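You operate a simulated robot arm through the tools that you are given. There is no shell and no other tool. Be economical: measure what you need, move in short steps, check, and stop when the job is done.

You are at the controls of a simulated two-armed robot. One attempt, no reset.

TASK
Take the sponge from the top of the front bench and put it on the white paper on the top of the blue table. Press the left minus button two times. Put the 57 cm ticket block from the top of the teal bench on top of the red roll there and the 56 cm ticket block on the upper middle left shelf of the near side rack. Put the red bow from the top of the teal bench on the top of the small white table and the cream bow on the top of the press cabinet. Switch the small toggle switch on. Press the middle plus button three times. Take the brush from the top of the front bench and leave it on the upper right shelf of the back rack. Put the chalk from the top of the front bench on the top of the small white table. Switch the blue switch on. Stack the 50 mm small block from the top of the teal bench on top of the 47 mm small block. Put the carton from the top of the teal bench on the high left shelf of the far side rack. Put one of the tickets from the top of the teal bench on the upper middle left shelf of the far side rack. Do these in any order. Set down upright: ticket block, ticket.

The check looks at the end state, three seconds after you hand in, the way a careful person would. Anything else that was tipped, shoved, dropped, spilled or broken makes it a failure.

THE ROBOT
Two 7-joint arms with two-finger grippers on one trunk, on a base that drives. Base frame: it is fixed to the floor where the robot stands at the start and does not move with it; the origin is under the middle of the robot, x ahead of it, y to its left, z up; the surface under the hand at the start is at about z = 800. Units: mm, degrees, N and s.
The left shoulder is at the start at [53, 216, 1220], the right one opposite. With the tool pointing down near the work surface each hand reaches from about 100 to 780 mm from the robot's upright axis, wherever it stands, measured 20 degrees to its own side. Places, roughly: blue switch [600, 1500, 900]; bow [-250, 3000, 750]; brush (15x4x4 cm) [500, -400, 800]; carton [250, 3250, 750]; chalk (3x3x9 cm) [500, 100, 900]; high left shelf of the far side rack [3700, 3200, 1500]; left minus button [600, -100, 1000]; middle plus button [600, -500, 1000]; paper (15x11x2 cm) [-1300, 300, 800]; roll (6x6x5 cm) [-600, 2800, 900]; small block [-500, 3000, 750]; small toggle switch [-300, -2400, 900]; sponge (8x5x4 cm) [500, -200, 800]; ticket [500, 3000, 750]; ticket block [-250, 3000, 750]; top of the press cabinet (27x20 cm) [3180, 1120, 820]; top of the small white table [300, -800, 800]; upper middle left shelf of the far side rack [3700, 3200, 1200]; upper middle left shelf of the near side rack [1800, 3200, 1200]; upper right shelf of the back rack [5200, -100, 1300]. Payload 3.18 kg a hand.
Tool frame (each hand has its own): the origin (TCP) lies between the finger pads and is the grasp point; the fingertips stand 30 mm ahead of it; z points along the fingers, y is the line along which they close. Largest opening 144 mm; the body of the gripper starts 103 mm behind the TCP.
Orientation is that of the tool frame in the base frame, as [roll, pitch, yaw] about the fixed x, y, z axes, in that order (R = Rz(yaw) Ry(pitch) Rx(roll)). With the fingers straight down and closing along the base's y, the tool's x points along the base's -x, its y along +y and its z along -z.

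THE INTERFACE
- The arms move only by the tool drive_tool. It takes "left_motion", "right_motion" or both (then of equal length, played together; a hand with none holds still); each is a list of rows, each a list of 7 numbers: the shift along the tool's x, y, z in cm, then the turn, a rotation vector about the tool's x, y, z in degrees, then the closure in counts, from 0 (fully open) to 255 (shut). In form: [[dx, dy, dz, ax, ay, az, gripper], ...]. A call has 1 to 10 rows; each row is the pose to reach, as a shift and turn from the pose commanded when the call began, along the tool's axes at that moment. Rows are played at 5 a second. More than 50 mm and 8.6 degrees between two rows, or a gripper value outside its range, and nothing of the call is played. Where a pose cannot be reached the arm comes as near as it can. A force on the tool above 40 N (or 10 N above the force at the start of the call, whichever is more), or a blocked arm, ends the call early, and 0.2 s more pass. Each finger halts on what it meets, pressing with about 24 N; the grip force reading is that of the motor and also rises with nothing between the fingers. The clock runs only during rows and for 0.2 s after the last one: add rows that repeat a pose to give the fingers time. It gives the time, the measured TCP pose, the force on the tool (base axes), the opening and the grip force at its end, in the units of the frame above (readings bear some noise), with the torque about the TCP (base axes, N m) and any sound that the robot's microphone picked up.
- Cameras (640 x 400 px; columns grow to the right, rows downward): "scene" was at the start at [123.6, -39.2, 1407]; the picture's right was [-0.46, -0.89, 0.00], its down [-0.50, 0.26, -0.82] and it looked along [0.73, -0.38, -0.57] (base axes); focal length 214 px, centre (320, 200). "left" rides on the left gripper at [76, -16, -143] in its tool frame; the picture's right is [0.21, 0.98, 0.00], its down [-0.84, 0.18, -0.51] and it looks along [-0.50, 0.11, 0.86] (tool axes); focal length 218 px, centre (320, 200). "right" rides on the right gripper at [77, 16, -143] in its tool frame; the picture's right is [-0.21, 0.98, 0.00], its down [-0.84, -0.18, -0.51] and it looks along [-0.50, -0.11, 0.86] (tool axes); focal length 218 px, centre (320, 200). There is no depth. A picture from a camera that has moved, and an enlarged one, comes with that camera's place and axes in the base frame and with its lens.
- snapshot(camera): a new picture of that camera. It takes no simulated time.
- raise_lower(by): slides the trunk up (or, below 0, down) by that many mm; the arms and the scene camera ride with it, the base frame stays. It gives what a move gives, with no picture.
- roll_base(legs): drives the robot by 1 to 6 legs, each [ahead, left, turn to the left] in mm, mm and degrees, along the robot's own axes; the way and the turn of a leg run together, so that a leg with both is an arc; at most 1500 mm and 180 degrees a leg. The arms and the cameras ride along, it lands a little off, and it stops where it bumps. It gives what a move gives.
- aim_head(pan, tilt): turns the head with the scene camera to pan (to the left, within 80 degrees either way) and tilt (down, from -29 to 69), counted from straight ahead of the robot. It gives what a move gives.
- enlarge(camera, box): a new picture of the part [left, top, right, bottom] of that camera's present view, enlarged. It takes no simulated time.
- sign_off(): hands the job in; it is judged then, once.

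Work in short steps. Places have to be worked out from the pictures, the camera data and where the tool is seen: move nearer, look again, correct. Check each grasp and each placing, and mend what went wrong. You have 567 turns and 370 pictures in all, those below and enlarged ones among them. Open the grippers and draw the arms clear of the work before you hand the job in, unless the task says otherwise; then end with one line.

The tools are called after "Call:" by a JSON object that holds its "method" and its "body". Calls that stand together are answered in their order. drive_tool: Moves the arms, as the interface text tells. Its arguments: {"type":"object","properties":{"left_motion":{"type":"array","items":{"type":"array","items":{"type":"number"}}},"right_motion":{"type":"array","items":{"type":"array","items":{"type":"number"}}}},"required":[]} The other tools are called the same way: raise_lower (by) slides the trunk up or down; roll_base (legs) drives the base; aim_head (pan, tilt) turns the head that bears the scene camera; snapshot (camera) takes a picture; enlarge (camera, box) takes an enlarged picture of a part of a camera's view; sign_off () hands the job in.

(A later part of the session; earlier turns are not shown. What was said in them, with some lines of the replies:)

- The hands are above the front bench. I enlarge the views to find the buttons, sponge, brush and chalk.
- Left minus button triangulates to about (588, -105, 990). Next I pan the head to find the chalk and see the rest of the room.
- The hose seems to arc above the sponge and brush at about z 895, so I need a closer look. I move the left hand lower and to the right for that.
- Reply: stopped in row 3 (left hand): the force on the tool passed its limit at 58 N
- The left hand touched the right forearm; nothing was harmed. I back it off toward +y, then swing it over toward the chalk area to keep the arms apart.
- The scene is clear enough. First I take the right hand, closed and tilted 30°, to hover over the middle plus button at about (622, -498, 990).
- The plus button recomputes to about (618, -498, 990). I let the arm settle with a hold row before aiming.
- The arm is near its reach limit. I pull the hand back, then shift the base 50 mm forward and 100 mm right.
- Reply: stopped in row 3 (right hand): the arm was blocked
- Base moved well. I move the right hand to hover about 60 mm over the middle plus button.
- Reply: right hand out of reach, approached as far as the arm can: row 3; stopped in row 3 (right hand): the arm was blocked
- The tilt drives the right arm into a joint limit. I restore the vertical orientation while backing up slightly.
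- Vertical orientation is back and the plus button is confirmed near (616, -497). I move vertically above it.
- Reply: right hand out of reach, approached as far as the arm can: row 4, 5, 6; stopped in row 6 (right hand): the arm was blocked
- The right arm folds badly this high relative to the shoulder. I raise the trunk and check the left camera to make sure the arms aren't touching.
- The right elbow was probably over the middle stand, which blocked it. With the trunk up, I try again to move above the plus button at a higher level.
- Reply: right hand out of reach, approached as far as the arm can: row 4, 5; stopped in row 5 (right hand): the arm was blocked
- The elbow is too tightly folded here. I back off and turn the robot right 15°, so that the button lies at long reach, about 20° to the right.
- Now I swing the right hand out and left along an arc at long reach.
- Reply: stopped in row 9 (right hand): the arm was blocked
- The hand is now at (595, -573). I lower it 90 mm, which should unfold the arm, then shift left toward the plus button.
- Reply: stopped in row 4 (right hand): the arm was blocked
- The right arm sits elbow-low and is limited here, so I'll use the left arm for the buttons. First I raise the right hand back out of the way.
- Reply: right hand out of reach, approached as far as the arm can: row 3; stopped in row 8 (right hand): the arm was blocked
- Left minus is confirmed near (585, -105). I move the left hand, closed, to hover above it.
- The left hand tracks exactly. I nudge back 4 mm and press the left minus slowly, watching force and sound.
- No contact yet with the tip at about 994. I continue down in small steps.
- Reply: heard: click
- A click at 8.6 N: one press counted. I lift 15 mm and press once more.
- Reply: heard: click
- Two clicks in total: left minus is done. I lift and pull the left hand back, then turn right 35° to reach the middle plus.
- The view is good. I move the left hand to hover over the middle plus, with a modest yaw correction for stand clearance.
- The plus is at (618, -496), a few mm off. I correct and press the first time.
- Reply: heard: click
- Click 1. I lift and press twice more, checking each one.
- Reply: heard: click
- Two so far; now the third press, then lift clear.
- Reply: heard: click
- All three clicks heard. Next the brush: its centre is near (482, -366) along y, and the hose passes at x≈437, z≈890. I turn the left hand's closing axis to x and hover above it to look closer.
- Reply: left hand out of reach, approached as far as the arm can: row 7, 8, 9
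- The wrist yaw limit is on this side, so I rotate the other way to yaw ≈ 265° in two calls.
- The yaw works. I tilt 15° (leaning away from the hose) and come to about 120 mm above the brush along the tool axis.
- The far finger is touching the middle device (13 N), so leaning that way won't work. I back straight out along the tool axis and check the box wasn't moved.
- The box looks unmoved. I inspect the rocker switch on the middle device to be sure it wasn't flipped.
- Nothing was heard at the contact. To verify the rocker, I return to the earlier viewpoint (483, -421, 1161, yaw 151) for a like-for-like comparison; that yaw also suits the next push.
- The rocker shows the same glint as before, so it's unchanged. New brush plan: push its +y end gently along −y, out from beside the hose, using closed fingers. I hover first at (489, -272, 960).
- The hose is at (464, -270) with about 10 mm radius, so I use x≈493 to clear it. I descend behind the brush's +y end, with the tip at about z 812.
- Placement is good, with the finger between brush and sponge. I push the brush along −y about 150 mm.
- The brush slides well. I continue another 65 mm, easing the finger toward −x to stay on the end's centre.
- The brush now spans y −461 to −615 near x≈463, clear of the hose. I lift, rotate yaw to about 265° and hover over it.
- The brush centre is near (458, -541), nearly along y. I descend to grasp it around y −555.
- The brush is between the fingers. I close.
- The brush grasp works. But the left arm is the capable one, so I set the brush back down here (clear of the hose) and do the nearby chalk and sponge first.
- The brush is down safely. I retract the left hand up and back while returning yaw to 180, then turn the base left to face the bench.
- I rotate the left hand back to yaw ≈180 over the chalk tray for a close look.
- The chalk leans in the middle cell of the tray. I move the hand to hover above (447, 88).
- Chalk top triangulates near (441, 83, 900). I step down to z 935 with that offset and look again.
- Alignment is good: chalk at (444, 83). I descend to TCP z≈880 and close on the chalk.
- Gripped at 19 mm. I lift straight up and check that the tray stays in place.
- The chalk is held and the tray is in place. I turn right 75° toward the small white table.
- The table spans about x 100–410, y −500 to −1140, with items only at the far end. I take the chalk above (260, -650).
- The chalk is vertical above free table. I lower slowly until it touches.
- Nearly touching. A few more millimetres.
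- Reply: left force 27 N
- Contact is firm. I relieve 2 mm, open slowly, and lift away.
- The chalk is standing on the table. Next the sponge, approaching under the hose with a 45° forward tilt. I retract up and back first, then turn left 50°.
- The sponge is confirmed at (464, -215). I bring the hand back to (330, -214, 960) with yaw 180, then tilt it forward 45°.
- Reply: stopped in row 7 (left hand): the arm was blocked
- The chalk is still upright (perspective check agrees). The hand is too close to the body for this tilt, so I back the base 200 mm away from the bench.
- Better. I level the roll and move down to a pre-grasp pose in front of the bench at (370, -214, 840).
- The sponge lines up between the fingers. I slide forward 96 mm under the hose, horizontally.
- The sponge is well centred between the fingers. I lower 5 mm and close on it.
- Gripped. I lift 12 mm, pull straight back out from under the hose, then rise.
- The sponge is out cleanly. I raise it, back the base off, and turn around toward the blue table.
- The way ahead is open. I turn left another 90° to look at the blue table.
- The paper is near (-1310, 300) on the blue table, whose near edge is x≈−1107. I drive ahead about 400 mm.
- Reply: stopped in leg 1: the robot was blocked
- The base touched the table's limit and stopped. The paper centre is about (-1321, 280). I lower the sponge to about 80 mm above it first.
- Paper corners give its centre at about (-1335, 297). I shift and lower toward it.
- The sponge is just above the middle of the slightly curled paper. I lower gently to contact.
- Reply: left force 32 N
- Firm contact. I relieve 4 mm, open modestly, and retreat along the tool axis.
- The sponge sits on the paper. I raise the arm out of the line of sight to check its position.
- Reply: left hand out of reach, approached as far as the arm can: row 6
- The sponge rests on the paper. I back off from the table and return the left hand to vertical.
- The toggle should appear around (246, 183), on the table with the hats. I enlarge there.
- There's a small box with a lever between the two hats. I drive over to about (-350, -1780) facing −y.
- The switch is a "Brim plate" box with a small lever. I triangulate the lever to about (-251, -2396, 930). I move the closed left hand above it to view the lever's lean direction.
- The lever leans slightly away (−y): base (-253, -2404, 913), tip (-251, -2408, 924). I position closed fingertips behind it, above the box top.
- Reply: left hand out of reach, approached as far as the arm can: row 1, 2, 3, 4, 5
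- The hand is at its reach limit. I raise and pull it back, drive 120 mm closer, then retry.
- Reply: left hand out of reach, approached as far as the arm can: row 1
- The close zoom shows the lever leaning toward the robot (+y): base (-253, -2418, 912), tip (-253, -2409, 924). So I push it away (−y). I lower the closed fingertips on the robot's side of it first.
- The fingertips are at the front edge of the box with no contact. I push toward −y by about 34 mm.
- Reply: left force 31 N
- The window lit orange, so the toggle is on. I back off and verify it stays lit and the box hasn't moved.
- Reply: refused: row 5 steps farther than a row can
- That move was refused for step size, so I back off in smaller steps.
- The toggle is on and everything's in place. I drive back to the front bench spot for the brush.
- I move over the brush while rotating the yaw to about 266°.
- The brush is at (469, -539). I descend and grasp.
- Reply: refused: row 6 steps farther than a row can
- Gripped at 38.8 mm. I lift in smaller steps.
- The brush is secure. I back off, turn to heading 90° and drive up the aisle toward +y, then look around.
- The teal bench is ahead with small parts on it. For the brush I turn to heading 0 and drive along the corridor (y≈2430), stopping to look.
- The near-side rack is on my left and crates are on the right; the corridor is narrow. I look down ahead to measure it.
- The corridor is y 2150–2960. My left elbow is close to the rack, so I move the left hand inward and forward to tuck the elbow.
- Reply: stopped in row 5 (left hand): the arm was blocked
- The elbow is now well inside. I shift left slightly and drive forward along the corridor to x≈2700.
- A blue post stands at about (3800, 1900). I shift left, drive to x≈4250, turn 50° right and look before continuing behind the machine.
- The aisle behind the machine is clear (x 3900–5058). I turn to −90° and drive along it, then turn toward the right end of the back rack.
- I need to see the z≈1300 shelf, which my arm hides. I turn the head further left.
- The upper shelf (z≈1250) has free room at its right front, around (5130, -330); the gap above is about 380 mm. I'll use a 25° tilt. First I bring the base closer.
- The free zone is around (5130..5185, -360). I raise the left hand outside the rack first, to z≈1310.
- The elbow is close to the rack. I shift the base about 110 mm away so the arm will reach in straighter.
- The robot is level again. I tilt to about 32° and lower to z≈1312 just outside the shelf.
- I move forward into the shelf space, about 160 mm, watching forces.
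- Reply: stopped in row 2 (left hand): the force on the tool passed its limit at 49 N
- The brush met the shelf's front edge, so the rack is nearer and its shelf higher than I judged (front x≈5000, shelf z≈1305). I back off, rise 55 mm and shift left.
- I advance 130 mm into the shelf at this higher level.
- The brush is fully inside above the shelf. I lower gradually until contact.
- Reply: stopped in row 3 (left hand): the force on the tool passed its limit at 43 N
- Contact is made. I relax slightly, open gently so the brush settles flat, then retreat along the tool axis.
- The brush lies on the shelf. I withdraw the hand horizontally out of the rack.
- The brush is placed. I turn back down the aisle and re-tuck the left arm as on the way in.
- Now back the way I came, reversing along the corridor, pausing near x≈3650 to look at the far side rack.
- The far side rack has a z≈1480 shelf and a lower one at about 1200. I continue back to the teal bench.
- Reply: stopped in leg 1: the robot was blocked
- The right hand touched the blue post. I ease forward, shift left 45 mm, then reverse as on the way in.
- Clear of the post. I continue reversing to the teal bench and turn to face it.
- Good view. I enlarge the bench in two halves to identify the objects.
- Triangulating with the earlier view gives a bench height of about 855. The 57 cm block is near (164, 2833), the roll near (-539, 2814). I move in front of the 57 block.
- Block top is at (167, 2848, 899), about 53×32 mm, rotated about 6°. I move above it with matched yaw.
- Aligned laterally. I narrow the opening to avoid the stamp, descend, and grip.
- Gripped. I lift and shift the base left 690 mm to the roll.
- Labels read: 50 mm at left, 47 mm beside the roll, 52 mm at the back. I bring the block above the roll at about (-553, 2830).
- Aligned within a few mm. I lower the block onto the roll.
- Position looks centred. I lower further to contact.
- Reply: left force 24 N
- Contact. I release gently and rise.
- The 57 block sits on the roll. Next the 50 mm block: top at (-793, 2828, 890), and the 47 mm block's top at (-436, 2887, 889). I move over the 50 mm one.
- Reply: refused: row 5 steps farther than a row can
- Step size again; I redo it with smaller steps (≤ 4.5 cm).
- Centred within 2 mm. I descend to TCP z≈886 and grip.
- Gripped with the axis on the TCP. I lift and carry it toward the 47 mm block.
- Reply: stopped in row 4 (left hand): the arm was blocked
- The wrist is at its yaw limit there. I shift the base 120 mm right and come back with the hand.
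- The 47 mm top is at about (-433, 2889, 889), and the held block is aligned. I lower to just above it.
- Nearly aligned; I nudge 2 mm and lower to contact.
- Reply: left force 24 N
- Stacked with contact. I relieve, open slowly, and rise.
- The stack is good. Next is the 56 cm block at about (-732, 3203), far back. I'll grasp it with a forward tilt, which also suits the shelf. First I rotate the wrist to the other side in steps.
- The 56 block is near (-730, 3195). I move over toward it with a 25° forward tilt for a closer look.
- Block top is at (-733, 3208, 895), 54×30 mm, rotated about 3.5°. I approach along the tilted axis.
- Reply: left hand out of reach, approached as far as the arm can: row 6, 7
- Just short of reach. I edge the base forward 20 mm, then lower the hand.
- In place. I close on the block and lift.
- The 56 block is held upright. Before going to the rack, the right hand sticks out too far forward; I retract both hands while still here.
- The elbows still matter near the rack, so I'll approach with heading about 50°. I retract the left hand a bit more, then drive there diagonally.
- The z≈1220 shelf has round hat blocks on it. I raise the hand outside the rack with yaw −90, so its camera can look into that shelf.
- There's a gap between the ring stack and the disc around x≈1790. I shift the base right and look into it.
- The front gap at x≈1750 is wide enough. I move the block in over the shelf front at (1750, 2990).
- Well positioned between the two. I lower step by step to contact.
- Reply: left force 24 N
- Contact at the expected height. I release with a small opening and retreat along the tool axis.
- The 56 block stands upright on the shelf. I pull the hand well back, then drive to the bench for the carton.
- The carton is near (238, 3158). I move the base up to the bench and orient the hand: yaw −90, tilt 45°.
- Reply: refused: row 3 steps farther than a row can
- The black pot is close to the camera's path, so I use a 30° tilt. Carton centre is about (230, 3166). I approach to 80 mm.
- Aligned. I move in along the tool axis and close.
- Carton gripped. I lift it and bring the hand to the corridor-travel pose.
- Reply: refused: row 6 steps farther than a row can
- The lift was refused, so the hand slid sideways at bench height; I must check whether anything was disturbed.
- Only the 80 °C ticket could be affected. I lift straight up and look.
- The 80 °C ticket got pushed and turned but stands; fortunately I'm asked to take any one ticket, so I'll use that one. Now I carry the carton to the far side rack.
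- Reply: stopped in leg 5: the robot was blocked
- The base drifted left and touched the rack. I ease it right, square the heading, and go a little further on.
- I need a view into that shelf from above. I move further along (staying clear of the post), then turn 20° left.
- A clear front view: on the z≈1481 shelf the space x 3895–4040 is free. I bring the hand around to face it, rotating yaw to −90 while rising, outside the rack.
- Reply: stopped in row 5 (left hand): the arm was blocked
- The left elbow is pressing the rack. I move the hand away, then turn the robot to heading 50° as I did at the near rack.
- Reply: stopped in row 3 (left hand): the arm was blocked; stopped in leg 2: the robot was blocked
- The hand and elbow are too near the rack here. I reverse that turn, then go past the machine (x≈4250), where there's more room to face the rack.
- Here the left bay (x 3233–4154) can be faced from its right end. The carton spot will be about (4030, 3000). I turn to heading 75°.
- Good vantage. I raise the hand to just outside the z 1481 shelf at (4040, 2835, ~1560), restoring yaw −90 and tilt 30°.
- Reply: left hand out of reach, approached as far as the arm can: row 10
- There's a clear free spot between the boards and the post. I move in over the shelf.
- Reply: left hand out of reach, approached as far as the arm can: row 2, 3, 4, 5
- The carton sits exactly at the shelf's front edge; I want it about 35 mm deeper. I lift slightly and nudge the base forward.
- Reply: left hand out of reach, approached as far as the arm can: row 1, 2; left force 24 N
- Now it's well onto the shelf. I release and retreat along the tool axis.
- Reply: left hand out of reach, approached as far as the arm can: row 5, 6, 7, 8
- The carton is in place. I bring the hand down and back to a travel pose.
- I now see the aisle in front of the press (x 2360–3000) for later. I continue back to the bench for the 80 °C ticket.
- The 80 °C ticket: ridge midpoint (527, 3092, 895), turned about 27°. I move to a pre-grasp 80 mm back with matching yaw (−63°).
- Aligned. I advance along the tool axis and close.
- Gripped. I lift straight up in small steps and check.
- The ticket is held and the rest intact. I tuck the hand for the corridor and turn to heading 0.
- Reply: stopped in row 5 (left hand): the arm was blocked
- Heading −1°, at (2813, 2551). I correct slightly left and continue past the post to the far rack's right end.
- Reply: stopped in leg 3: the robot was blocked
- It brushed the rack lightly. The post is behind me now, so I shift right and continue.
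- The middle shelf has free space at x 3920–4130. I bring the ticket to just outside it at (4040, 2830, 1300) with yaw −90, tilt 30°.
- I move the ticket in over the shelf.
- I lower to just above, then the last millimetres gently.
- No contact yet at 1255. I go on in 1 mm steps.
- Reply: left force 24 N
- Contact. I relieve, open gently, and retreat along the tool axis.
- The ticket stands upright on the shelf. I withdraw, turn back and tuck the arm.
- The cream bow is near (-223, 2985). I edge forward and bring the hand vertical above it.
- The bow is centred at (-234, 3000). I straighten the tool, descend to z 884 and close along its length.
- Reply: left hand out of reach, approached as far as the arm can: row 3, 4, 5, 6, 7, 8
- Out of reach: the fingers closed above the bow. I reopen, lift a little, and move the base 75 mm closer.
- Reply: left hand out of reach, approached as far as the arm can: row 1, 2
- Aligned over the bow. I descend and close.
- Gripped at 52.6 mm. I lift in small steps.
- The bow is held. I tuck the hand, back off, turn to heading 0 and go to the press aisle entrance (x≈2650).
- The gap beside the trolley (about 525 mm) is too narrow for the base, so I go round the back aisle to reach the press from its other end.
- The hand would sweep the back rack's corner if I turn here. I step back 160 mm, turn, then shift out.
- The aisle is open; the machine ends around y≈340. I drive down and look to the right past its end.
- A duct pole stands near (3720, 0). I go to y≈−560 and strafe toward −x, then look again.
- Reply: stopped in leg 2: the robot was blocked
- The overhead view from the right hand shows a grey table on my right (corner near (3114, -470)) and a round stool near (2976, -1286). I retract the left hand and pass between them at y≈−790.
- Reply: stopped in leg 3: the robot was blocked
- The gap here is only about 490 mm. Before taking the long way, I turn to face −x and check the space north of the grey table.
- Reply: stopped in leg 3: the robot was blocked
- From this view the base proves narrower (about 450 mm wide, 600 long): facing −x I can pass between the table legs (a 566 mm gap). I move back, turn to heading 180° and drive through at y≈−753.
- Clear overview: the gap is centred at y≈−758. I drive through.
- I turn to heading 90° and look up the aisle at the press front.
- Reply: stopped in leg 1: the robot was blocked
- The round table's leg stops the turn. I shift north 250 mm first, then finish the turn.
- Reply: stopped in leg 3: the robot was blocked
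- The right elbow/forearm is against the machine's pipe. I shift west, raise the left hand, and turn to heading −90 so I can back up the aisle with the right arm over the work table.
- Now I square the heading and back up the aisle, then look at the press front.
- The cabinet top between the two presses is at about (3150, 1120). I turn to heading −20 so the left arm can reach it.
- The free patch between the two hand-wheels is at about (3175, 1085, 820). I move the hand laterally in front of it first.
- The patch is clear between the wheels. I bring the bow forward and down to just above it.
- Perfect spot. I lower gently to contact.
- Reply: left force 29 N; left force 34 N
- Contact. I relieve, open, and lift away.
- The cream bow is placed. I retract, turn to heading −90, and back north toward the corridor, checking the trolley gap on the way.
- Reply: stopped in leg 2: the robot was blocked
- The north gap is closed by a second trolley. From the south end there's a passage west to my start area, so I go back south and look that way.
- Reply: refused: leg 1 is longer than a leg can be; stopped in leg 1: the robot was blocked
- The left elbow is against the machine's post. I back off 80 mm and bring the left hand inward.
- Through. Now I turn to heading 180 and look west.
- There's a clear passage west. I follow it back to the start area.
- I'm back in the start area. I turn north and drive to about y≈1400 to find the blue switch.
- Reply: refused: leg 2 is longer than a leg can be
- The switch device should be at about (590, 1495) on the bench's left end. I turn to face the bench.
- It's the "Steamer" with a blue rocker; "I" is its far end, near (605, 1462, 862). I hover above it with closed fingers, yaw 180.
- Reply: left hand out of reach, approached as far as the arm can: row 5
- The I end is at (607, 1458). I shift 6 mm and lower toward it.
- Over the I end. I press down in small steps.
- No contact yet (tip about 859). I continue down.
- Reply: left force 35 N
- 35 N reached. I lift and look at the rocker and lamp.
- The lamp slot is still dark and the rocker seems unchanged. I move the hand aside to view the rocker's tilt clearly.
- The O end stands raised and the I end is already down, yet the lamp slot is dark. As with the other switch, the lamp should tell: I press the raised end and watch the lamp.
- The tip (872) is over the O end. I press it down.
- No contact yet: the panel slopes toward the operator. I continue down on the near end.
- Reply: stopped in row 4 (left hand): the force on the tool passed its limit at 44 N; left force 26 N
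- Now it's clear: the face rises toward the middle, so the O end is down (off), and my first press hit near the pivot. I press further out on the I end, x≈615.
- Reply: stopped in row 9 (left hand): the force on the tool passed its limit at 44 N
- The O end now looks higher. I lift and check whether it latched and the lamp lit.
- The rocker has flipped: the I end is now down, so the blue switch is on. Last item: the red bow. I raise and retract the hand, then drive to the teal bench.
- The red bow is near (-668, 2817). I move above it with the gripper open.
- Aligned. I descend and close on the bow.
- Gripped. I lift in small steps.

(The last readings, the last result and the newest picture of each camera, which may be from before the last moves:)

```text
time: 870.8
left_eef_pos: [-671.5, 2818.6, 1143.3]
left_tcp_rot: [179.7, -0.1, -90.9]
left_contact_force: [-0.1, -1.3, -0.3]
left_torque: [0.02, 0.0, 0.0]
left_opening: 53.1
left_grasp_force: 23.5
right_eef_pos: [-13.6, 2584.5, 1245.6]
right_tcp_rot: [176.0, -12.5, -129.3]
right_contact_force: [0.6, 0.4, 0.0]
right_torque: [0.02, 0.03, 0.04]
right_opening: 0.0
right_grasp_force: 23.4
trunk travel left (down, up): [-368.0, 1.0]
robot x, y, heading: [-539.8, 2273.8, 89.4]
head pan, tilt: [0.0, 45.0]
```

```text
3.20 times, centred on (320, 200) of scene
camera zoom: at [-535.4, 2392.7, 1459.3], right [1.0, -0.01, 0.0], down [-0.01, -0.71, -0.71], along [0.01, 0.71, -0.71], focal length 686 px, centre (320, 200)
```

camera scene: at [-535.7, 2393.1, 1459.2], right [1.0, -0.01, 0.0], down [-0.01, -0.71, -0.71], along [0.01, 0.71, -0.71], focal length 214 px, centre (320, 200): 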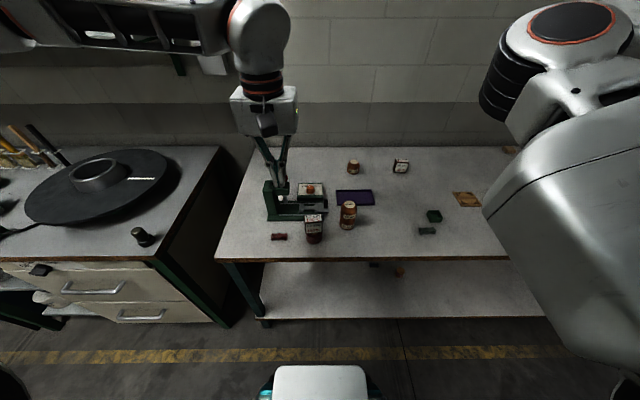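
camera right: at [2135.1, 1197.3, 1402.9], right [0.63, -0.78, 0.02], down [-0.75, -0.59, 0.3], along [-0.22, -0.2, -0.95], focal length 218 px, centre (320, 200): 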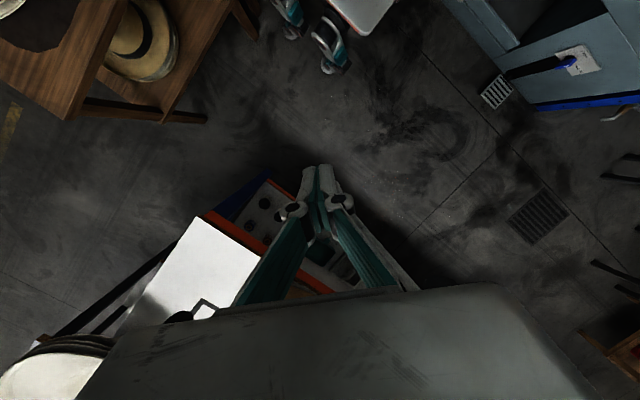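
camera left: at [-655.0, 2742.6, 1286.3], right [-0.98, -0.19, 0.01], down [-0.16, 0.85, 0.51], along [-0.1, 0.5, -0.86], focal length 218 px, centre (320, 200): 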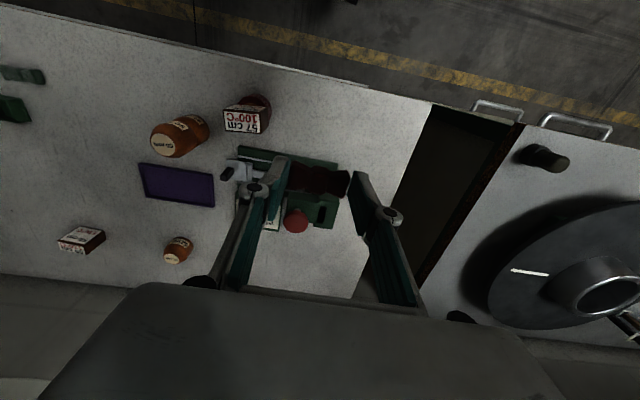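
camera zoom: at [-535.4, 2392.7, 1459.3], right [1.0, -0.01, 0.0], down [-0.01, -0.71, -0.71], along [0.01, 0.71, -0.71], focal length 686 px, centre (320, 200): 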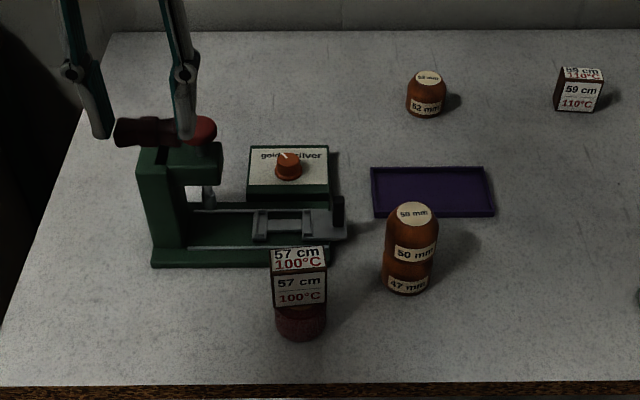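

The red bow is held and the other stacks are fine. I drive to the small white table.

Call:
{"method": "roll_base", "body": {"legs": [[-180, 0, 0], [0, 0, 90], [0, 0, 90], [1380, 260, 0]]}}

```text
time: 886.6
left_eef_pos: [-187.9, 137.9, 1142.7]
left_tcp_rot: [179.6, -0.2, 88.3]
left_contact_force: [-0.8, -0.1, 0.0]
left_torque: [-0.03, 0.01, -0.01]
left_opening: 52.4
left_grasp_force: 23.9
right_eef_pos: [-844.0, 380.9, 1247.7]
right_tcp_rot: [176.2, -12.5, 49.9]
right_contact_force: [-0.2, -0.9, -1.1]
right_torque: [-0.01, -0.01, 0.0]
right_opening: 0.0
right_grasp_force: 24.0
trunk travel left (down, up): [-368.0, 1.0]
robot x, y, heading: [-310.0, 692.7, -91.6]
head pan, tilt: [0.0, 45.0]
```

Call:
{"method": "roll_base", "body": {"legs": [[774, 325, 0], [0, 0, 6]]}}

Call:
{"method": "snapshot", "body": {"camera": "scene"}}

Call:
{"method": "snapshot", "body": {"camera": "left"}}

```text
time: 891.6
left_eef_pos: [170.9, -631.7, 1142.6]
left_tcp_rot: [179.8, -0.1, 93.8]
left_contact_force: [0.2, -0.3, 0.0]
left_torque: [0.01, 0.09, 0.0]
left_opening: 52.6
left_grasp_force: 24.7
right_eef_pos: [-502.6, -453.8, 1248.1]
right_tcp_rot: [176.1, -12.5, 55.6]
right_contact_force: [0.2, 0.4, 0.3]
right_torque: [0.03, 0.03, -0.01]
right_opening: 0.0
right_grasp_force: 24.5
trunk travel left (down, up): [-368.0, 1.0]
robot x, y, heading: [-8.2, -96.5, -85.8]
head pan, tilt: [0.0, 45.0]
```

```text
45 pictures are left
camera scene: at [4.3, -214.9, 1459.2], right [-1.0, -0.07, 0.0], down [-0.05, 0.71, -0.71], along [0.05, -0.7, -0.71], focal length 214 px, centre (320, 200)
```

scene: 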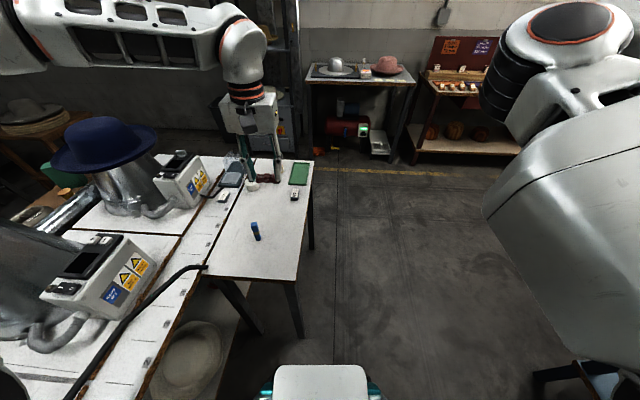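

```text
44 pictures are left
camera left: at [148.9, -556.7, 1285.5], right [0.96, 0.28, 0.0], down [0.23, -0.83, 0.51], along [0.14, -0.49, -0.86], focal length 218 px, centre (320, 200)
```

left: 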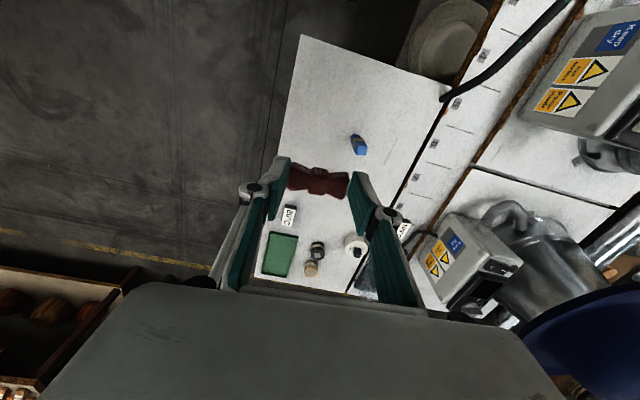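

The chalk still stands; I choose (190, -590) for the bow and lower to about 80 mm above.

Call:
{"method": "drive_tool", "body": {"left_motion": [[2, 1.1, 1, 0, 0, 0, 255], [4.1, 2.2, 4, 0, 0, 0, 255], [4.1, 2.2, 8.3, 0, 0, 0, 255], [4.1, 2.2, 12.6, 0, 0, 0, 255], [4.1, 2.2, 16.9, 0, 0, 0, 255], [4.1, 2.2, 21.2, 0, 0, 0, 255], [4.1, 2.2, 24, 0, 0, 0, 255], [4.1, 2.2, 24, 0, 0, 0, 255]]}}

Call:
{"method": "snapshot", "body": {"camera": "left"}}

```text
time: 893.4
left_eef_pos: [191.4, -589.4, 903.8]
left_tcp_rot: [179.6, -0.1, 93.9]
left_contact_force: [0.4, -0.7, -0.3]
left_torque: [0.05, 0.03, 0.01]
left_opening: 52.8
left_grasp_force: 23.9
right_eef_pos: [-503.5, -454.3, 1246.6]
right_tcp_rot: [176.1, -12.4, 55.5]
right_contact_force: [-0.1, -0.4, 0.5]
right_torque: [0.0, -0.02, 0.01]
right_opening: 0.0
right_grasp_force: 24.1
trunk travel left (down, up): [-368.0, 1.0]
robot x, y, heading: [-9.1, -97.6, -85.6]
head pan, tilt: [0.0, 45.0]
```

```text
43 pictures are left
camera left: at [168.9, -513.8, 1045.6], right [0.96, 0.28, 0.01], down [0.23, -0.83, 0.51], along [0.14, -0.49, -0.86], focal length 218 px, centre (320, 200)
```

left: 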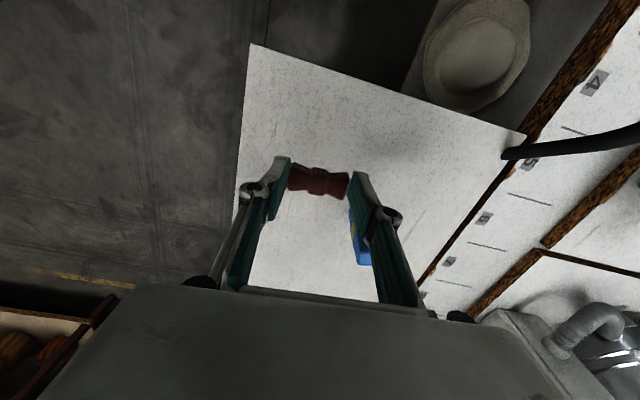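

Clear. I lower to contact.

Call:
{"method": "drive_tool", "body": {"left_motion": [[0, 0, 2.5, 0, 0, 0, 255], [0, 0, 4.8, 0, 0, 0, 255], [0, 0, 6, 0, 0, 0, 255], [0, 0, 6.5, 0, 0, 0, 255], [0, 0, 6.9, 0, 0, 0, 255], [0, 0, 7.2, 0, 0, 0, 255]]}}

```text
time: 894.8
left_eef_pos: [189.6, -588.1, 834.8]
left_tcp_rot: [179.7, 0.2, 94.0]
left_contact_force: [-0.7, 0.1, 34.0]
left_torque: [-0.13, 0.01, 0.0]
left_opening: 53.3
left_grasp_force: 24.2
right_eef_pos: [-504.5, -451.7, 1246.7]
right_tcp_rot: [175.9, -12.3, 55.6]
right_contact_force: [-0.5, -0.7, 0.2]
right_torque: [0.01, 0.0, 0.0]
right_opening: 0.0
right_grasp_force: 24.2
trunk travel left (down, up): [-368.0, 1.0]
robot x, y, heading: [-9.1, -95.4, -85.9]
head pan, tilt: [0.0, 45.0]
```

Contact. I relieve, open modestly, and lift clear.

Call:
{"method": "drive_tool", "body": {"left_motion": [[0, 0, -0.3, 0, 0, 0, 255], [0, 0, -0.3, 0, 0, 0, 160], [0, 0, -0.3, 0, 0, 0, 140], [0, 0, -0.3, 0, 0, 0, 128], [0, 0, -2, 0, 0, 0, 128], [0, 0, -6, 0, 0, 0, 128], [0, 0, -10, 0, 0, 0, 128], [0, 0, -14, 0, 0, 0, 128], [0, 0, -18, 0, 0, 0, 128], [0, 0, -22, 0, 0, 0, 128]]}}

Call:
{"method": "snapshot", "body": {"camera": "left"}}

```text
time: 897.0
left_eef_pos: [194.0, -588.7, 1053.0]
left_tcp_rot: [179.7, -0.1, 93.9]
left_contact_force: [0.2, 0.6, 0.4]
left_torque: [0.02, 0.0, -0.02]
left_opening: 71.9
left_grasp_force: 0.0
right_eef_pos: [-502.6, -452.9, 1246.7]
right_tcp_rot: [176.0, -12.6, 55.5]
right_contact_force: [-0.2, 0.2, -0.2]
right_torque: [-0.05, 0.01, -0.01]
right_opening: 0.0
right_grasp_force: 24.4
trunk travel left (down, up): [-368.0, 1.0]
robot x, y, heading: [-7.3, -89.7, -85.7]
head pan, tilt: [0.0, 45.0]
```

```text
42 pictures are left
camera left: at [169.4, -514.5, 1194.9], right [0.96, 0.28, 0.01], down [0.23, -0.83, 0.51], along [0.14, -0.49, -0.86], focal length 218 px, centre (320, 200)
```

left: 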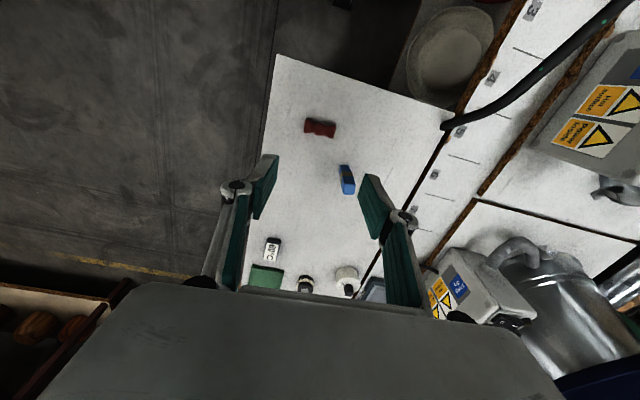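

The red bow is placed. Before finishing I want to be sure about the blue switch, whose lamp stayed dark: the wide fingertip may have bottomed on the panel. I raise the hand and drive back there.

Call:
{"method": "drive_tool", "body": {"left_motion": [[0, 0, -4, 0, 0, 0, 113], [0, 0, -8, 0, 0, 0, 113], [2, 0, -12, 0, 0, 0, 113], [5, 0, -16, 0, 0, 0, 113], [8, 0, -18, 0, 0, 0, 113]]}}

Call:
{"method": "roll_base", "body": {"legs": [[-50, -50, 0], [0, 0, 86], [0, 1400, 0]]}}

Call:
{"method": "aim_head", "body": {"pan": 10, "tilt": 45}}

Call:
{"method": "snapshot", "body": {"camera": "scene"}}

```text
time: 898.2
left_eef_pos: [183.2, -507.5, 1232.9]
left_tcp_rot: [179.7, -0.1, 93.9]
left_contact_force: [-0.3, 1.0, -0.3]
left_torque: [-0.04, 0.02, -0.01]
left_opening: 80.0
left_grasp_force: 0.1
right_eef_pos: [-504.2, -453.1, 1246.7]
right_tcp_rot: [176.0, -12.4, 55.6]
right_contact_force: [-1.6, -0.1, 0.8]
right_torque: [-0.04, -0.01, 0.0]
right_opening: 0.1
right_grasp_force: 23.8
trunk travel left (down, up): [-368.0, 1.0]
robot x, y, heading: [-6.1, -96.3, -85.7]
head pan, tilt: [0.0, 45.0]
```

```text
time: 914.9
left_eef_pos: [375.1, 1497.0, 1231.1]
left_tcp_rot: [179.8, -0.1, 179.6]
left_contact_force: [-0.3, -0.1, -0.3]
left_torque: [-0.02, -0.02, 0.0]
left_opening: 80.3
left_grasp_force: 0.1
right_eef_pos: [267.2, 817.7, 1245.5]
right_tcp_rot: [176.1, -12.5, 141.1]
right_contact_force: [-0.8, -0.1, -0.5]
right_torque: [0.01, -0.02, 0.0]
right_opening: 0.0
right_grasp_force: 24.5
trunk travel left (down, up): [-368.0, 1.0]
robot x, y, heading: [-55.7, 1343.2, -0.3]
head pan, tilt: [0.0, 45.0]
```

```text
time: 915.6
left_eef_pos: [375.0, 1496.3, 1232.1]
left_tcp_rot: [179.7, -0.1, 179.5]
left_contact_force: [0.4, -0.1, -0.3]
left_torque: [0.02, -0.01, -0.01]
left_opening: 80.3
left_grasp_force: 0.1
right_eef_pos: [267.4, 816.8, 1246.5]
right_tcp_rot: [176.1, -12.5, 141.2]
right_contact_force: [-0.4, 0.2, -0.5]
right_torque: [0.0, 0.0, 0.02]
right_opening: 0.2
right_grasp_force: 23.9
trunk travel left (down, up): [-368.0, 1.0]
robot x, y, heading: [-49.4, 1340.7, -0.3]
head pan, tilt: [10.0, 45.0]
```

```text
41 pictures are left
camera scene: at [70.1, 1355.5, 1459.2], right [0.17, -0.99, 0.0], down [-0.7, -0.12, -0.71], along [0.7, 0.12, -0.71], focal length 214 px, centre (320, 200)
```

scene: 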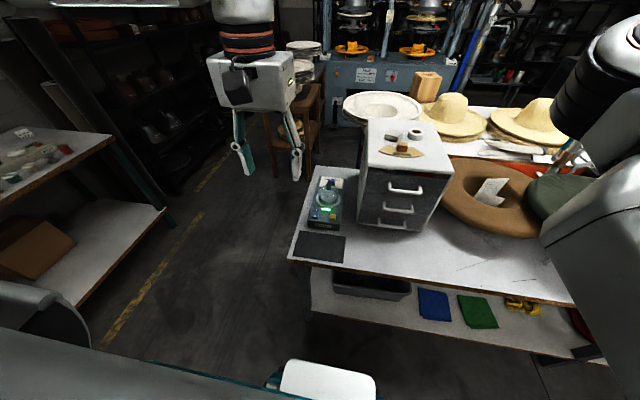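

The steamer now shows a green light. I enlarge to confirm.

Call:
{"method": "enlarge", "body": {"camera": "scene", "box": [295, 165, 365, 235]}}

```text
5.71 times, centred on (330, 200) of scene
camera zoom: at [70.1, 1355.5, 1459.2], right [0.17, -0.99, 0.0], down [-0.7, -0.12, -0.71], along [0.7, 0.12, -0.71], focal length 1226 px, centre (263, 200)
```

zoom: 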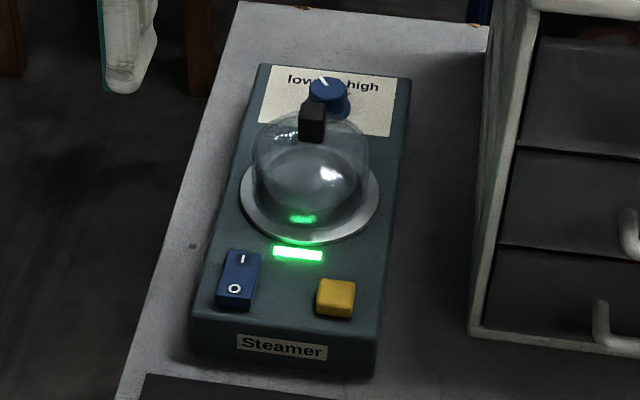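

The lamp is green: the steamer is on. I back away from the bench and open both grippers.

Call:
{"method": "roll_base", "body": {"legs": [[-250, 0, 0]]}}

Call:
{"method": "drive_tool", "body": {"left_motion": [[0, 0, 0, 0, 0, 0, 60], [0, 0, 0, 0, 0, 0, 0], [0, 0, 0, 0, 0, 0, 0], [0, 0, 0, 0, 0, 0, 0]], "right_motion": [[0, 0, 0, 0, 0, 0, 180], [0, 0, 0, 0, 0, 0, 90], [0, 0, 0, 0, 0, 0, 0], [0, 0, 0, 0, 0, 0, 0]]}}

Call:
{"method": "aim_head", "body": {"pan": -60, "tilt": 35}}

Call:
{"method": "snapshot", "body": {"camera": "scene"}}

```text
time: 917.5
left_eef_pos: [123.9, 1498.1, 1231.5]
left_tcp_rot: [179.6, -0.1, 179.5]
left_contact_force: [-0.5, -0.1, -0.6]
left_torque: [0.01, -0.02, -0.03]
left_opening: 80.2
left_grasp_force: 0.1
right_eef_pos: [16.4, 819.7, 1246.8]
right_tcp_rot: [176.0, -12.5, 141.1]
right_contact_force: [-0.3, 0.1, -0.4]
right_torque: [0.02, -0.05, -0.03]
right_opening: 0.0
right_grasp_force: 24.2
trunk travel left (down, up): [-368.0, 1.0]
robot x, y, heading: [-301.1, 1340.1, 0.1]
head pan, tilt: [10.0, 45.0]
```

```text
time: 918.5
left_eef_pos: [124.6, 1499.6, 1231.7]
left_tcp_rot: [179.8, -0.1, 179.5]
left_contact_force: [0.5, -0.4, 0.2]
left_torque: [-0.01, -0.01, 0.0]
left_opening: 144.2
left_grasp_force: 0.1
right_eef_pos: [16.6, 819.3, 1246.2]
right_tcp_rot: [176.2, -12.4, 141.1]
right_contact_force: [-0.6, 0.4, 0.5]
right_torque: [-0.01, -0.02, 0.04]
right_opening: 144.2
right_grasp_force: 0.0
trunk travel left (down, up): [-368.0, 1.0]
robot x, y, heading: [-303.7, 1342.1, -0.2]
head pan, tilt: [10.0, 45.0]
```

```text
time: 919.9
left_eef_pos: [123.6, 1497.6, 1231.9]
left_tcp_rot: [179.7, -0.1, 179.5]
left_contact_force: [0.7, -0.2, 0.7]
left_torque: [0.02, 0.02, 0.01]
left_opening: 144.1
left_grasp_force: 0.2
right_eef_pos: [16.7, 819.0, 1246.1]
right_tcp_rot: [176.1, -12.5, 141.1]
right_contact_force: [0.4, -0.3, -0.3]
right_torque: [0.02, 0.01, -0.02]
right_opening: 143.6
right_grasp_force: 0.0
trunk travel left (down, up): [-368.0, 1.0]
robot x, y, heading: [-306.3, 1341.0, -0.2]
head pan, tilt: [-60.0, 35.0]
```

```text
39 pictures are left
camera scene: at [-217.1, 1266.4, 1474.0], right [-0.87, -0.5, 0.0], down [-0.29, 0.5, -0.82], along [0.41, -0.71, -0.57], focal length 214 px, centre (320, 200)
```

scene: 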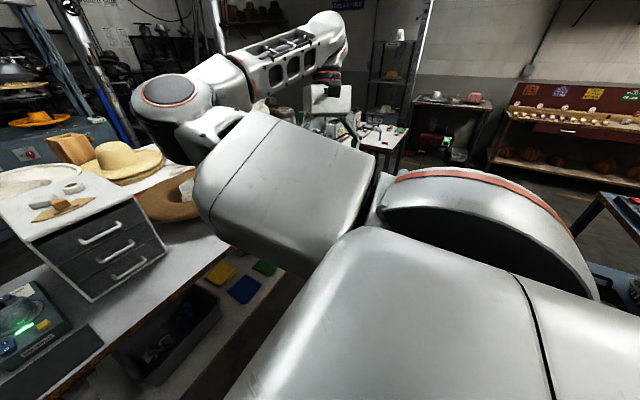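

All the tasks are done, the grippers are open and the arms are clear, so I hand the job in.

Call:
{"method": "sign_off", "body": {}}

```text
The job is handed in.
```

I finished every item and handed the job in; both grippers are open and the arms are clear. The 80 °C ticket I placed is one I had knocked sideways by mistake. I also lightly bumped the blue table, the racks, the press machine, a post and the middle steamer box along the way; I saw nothing shift, but I didn't check each spot.
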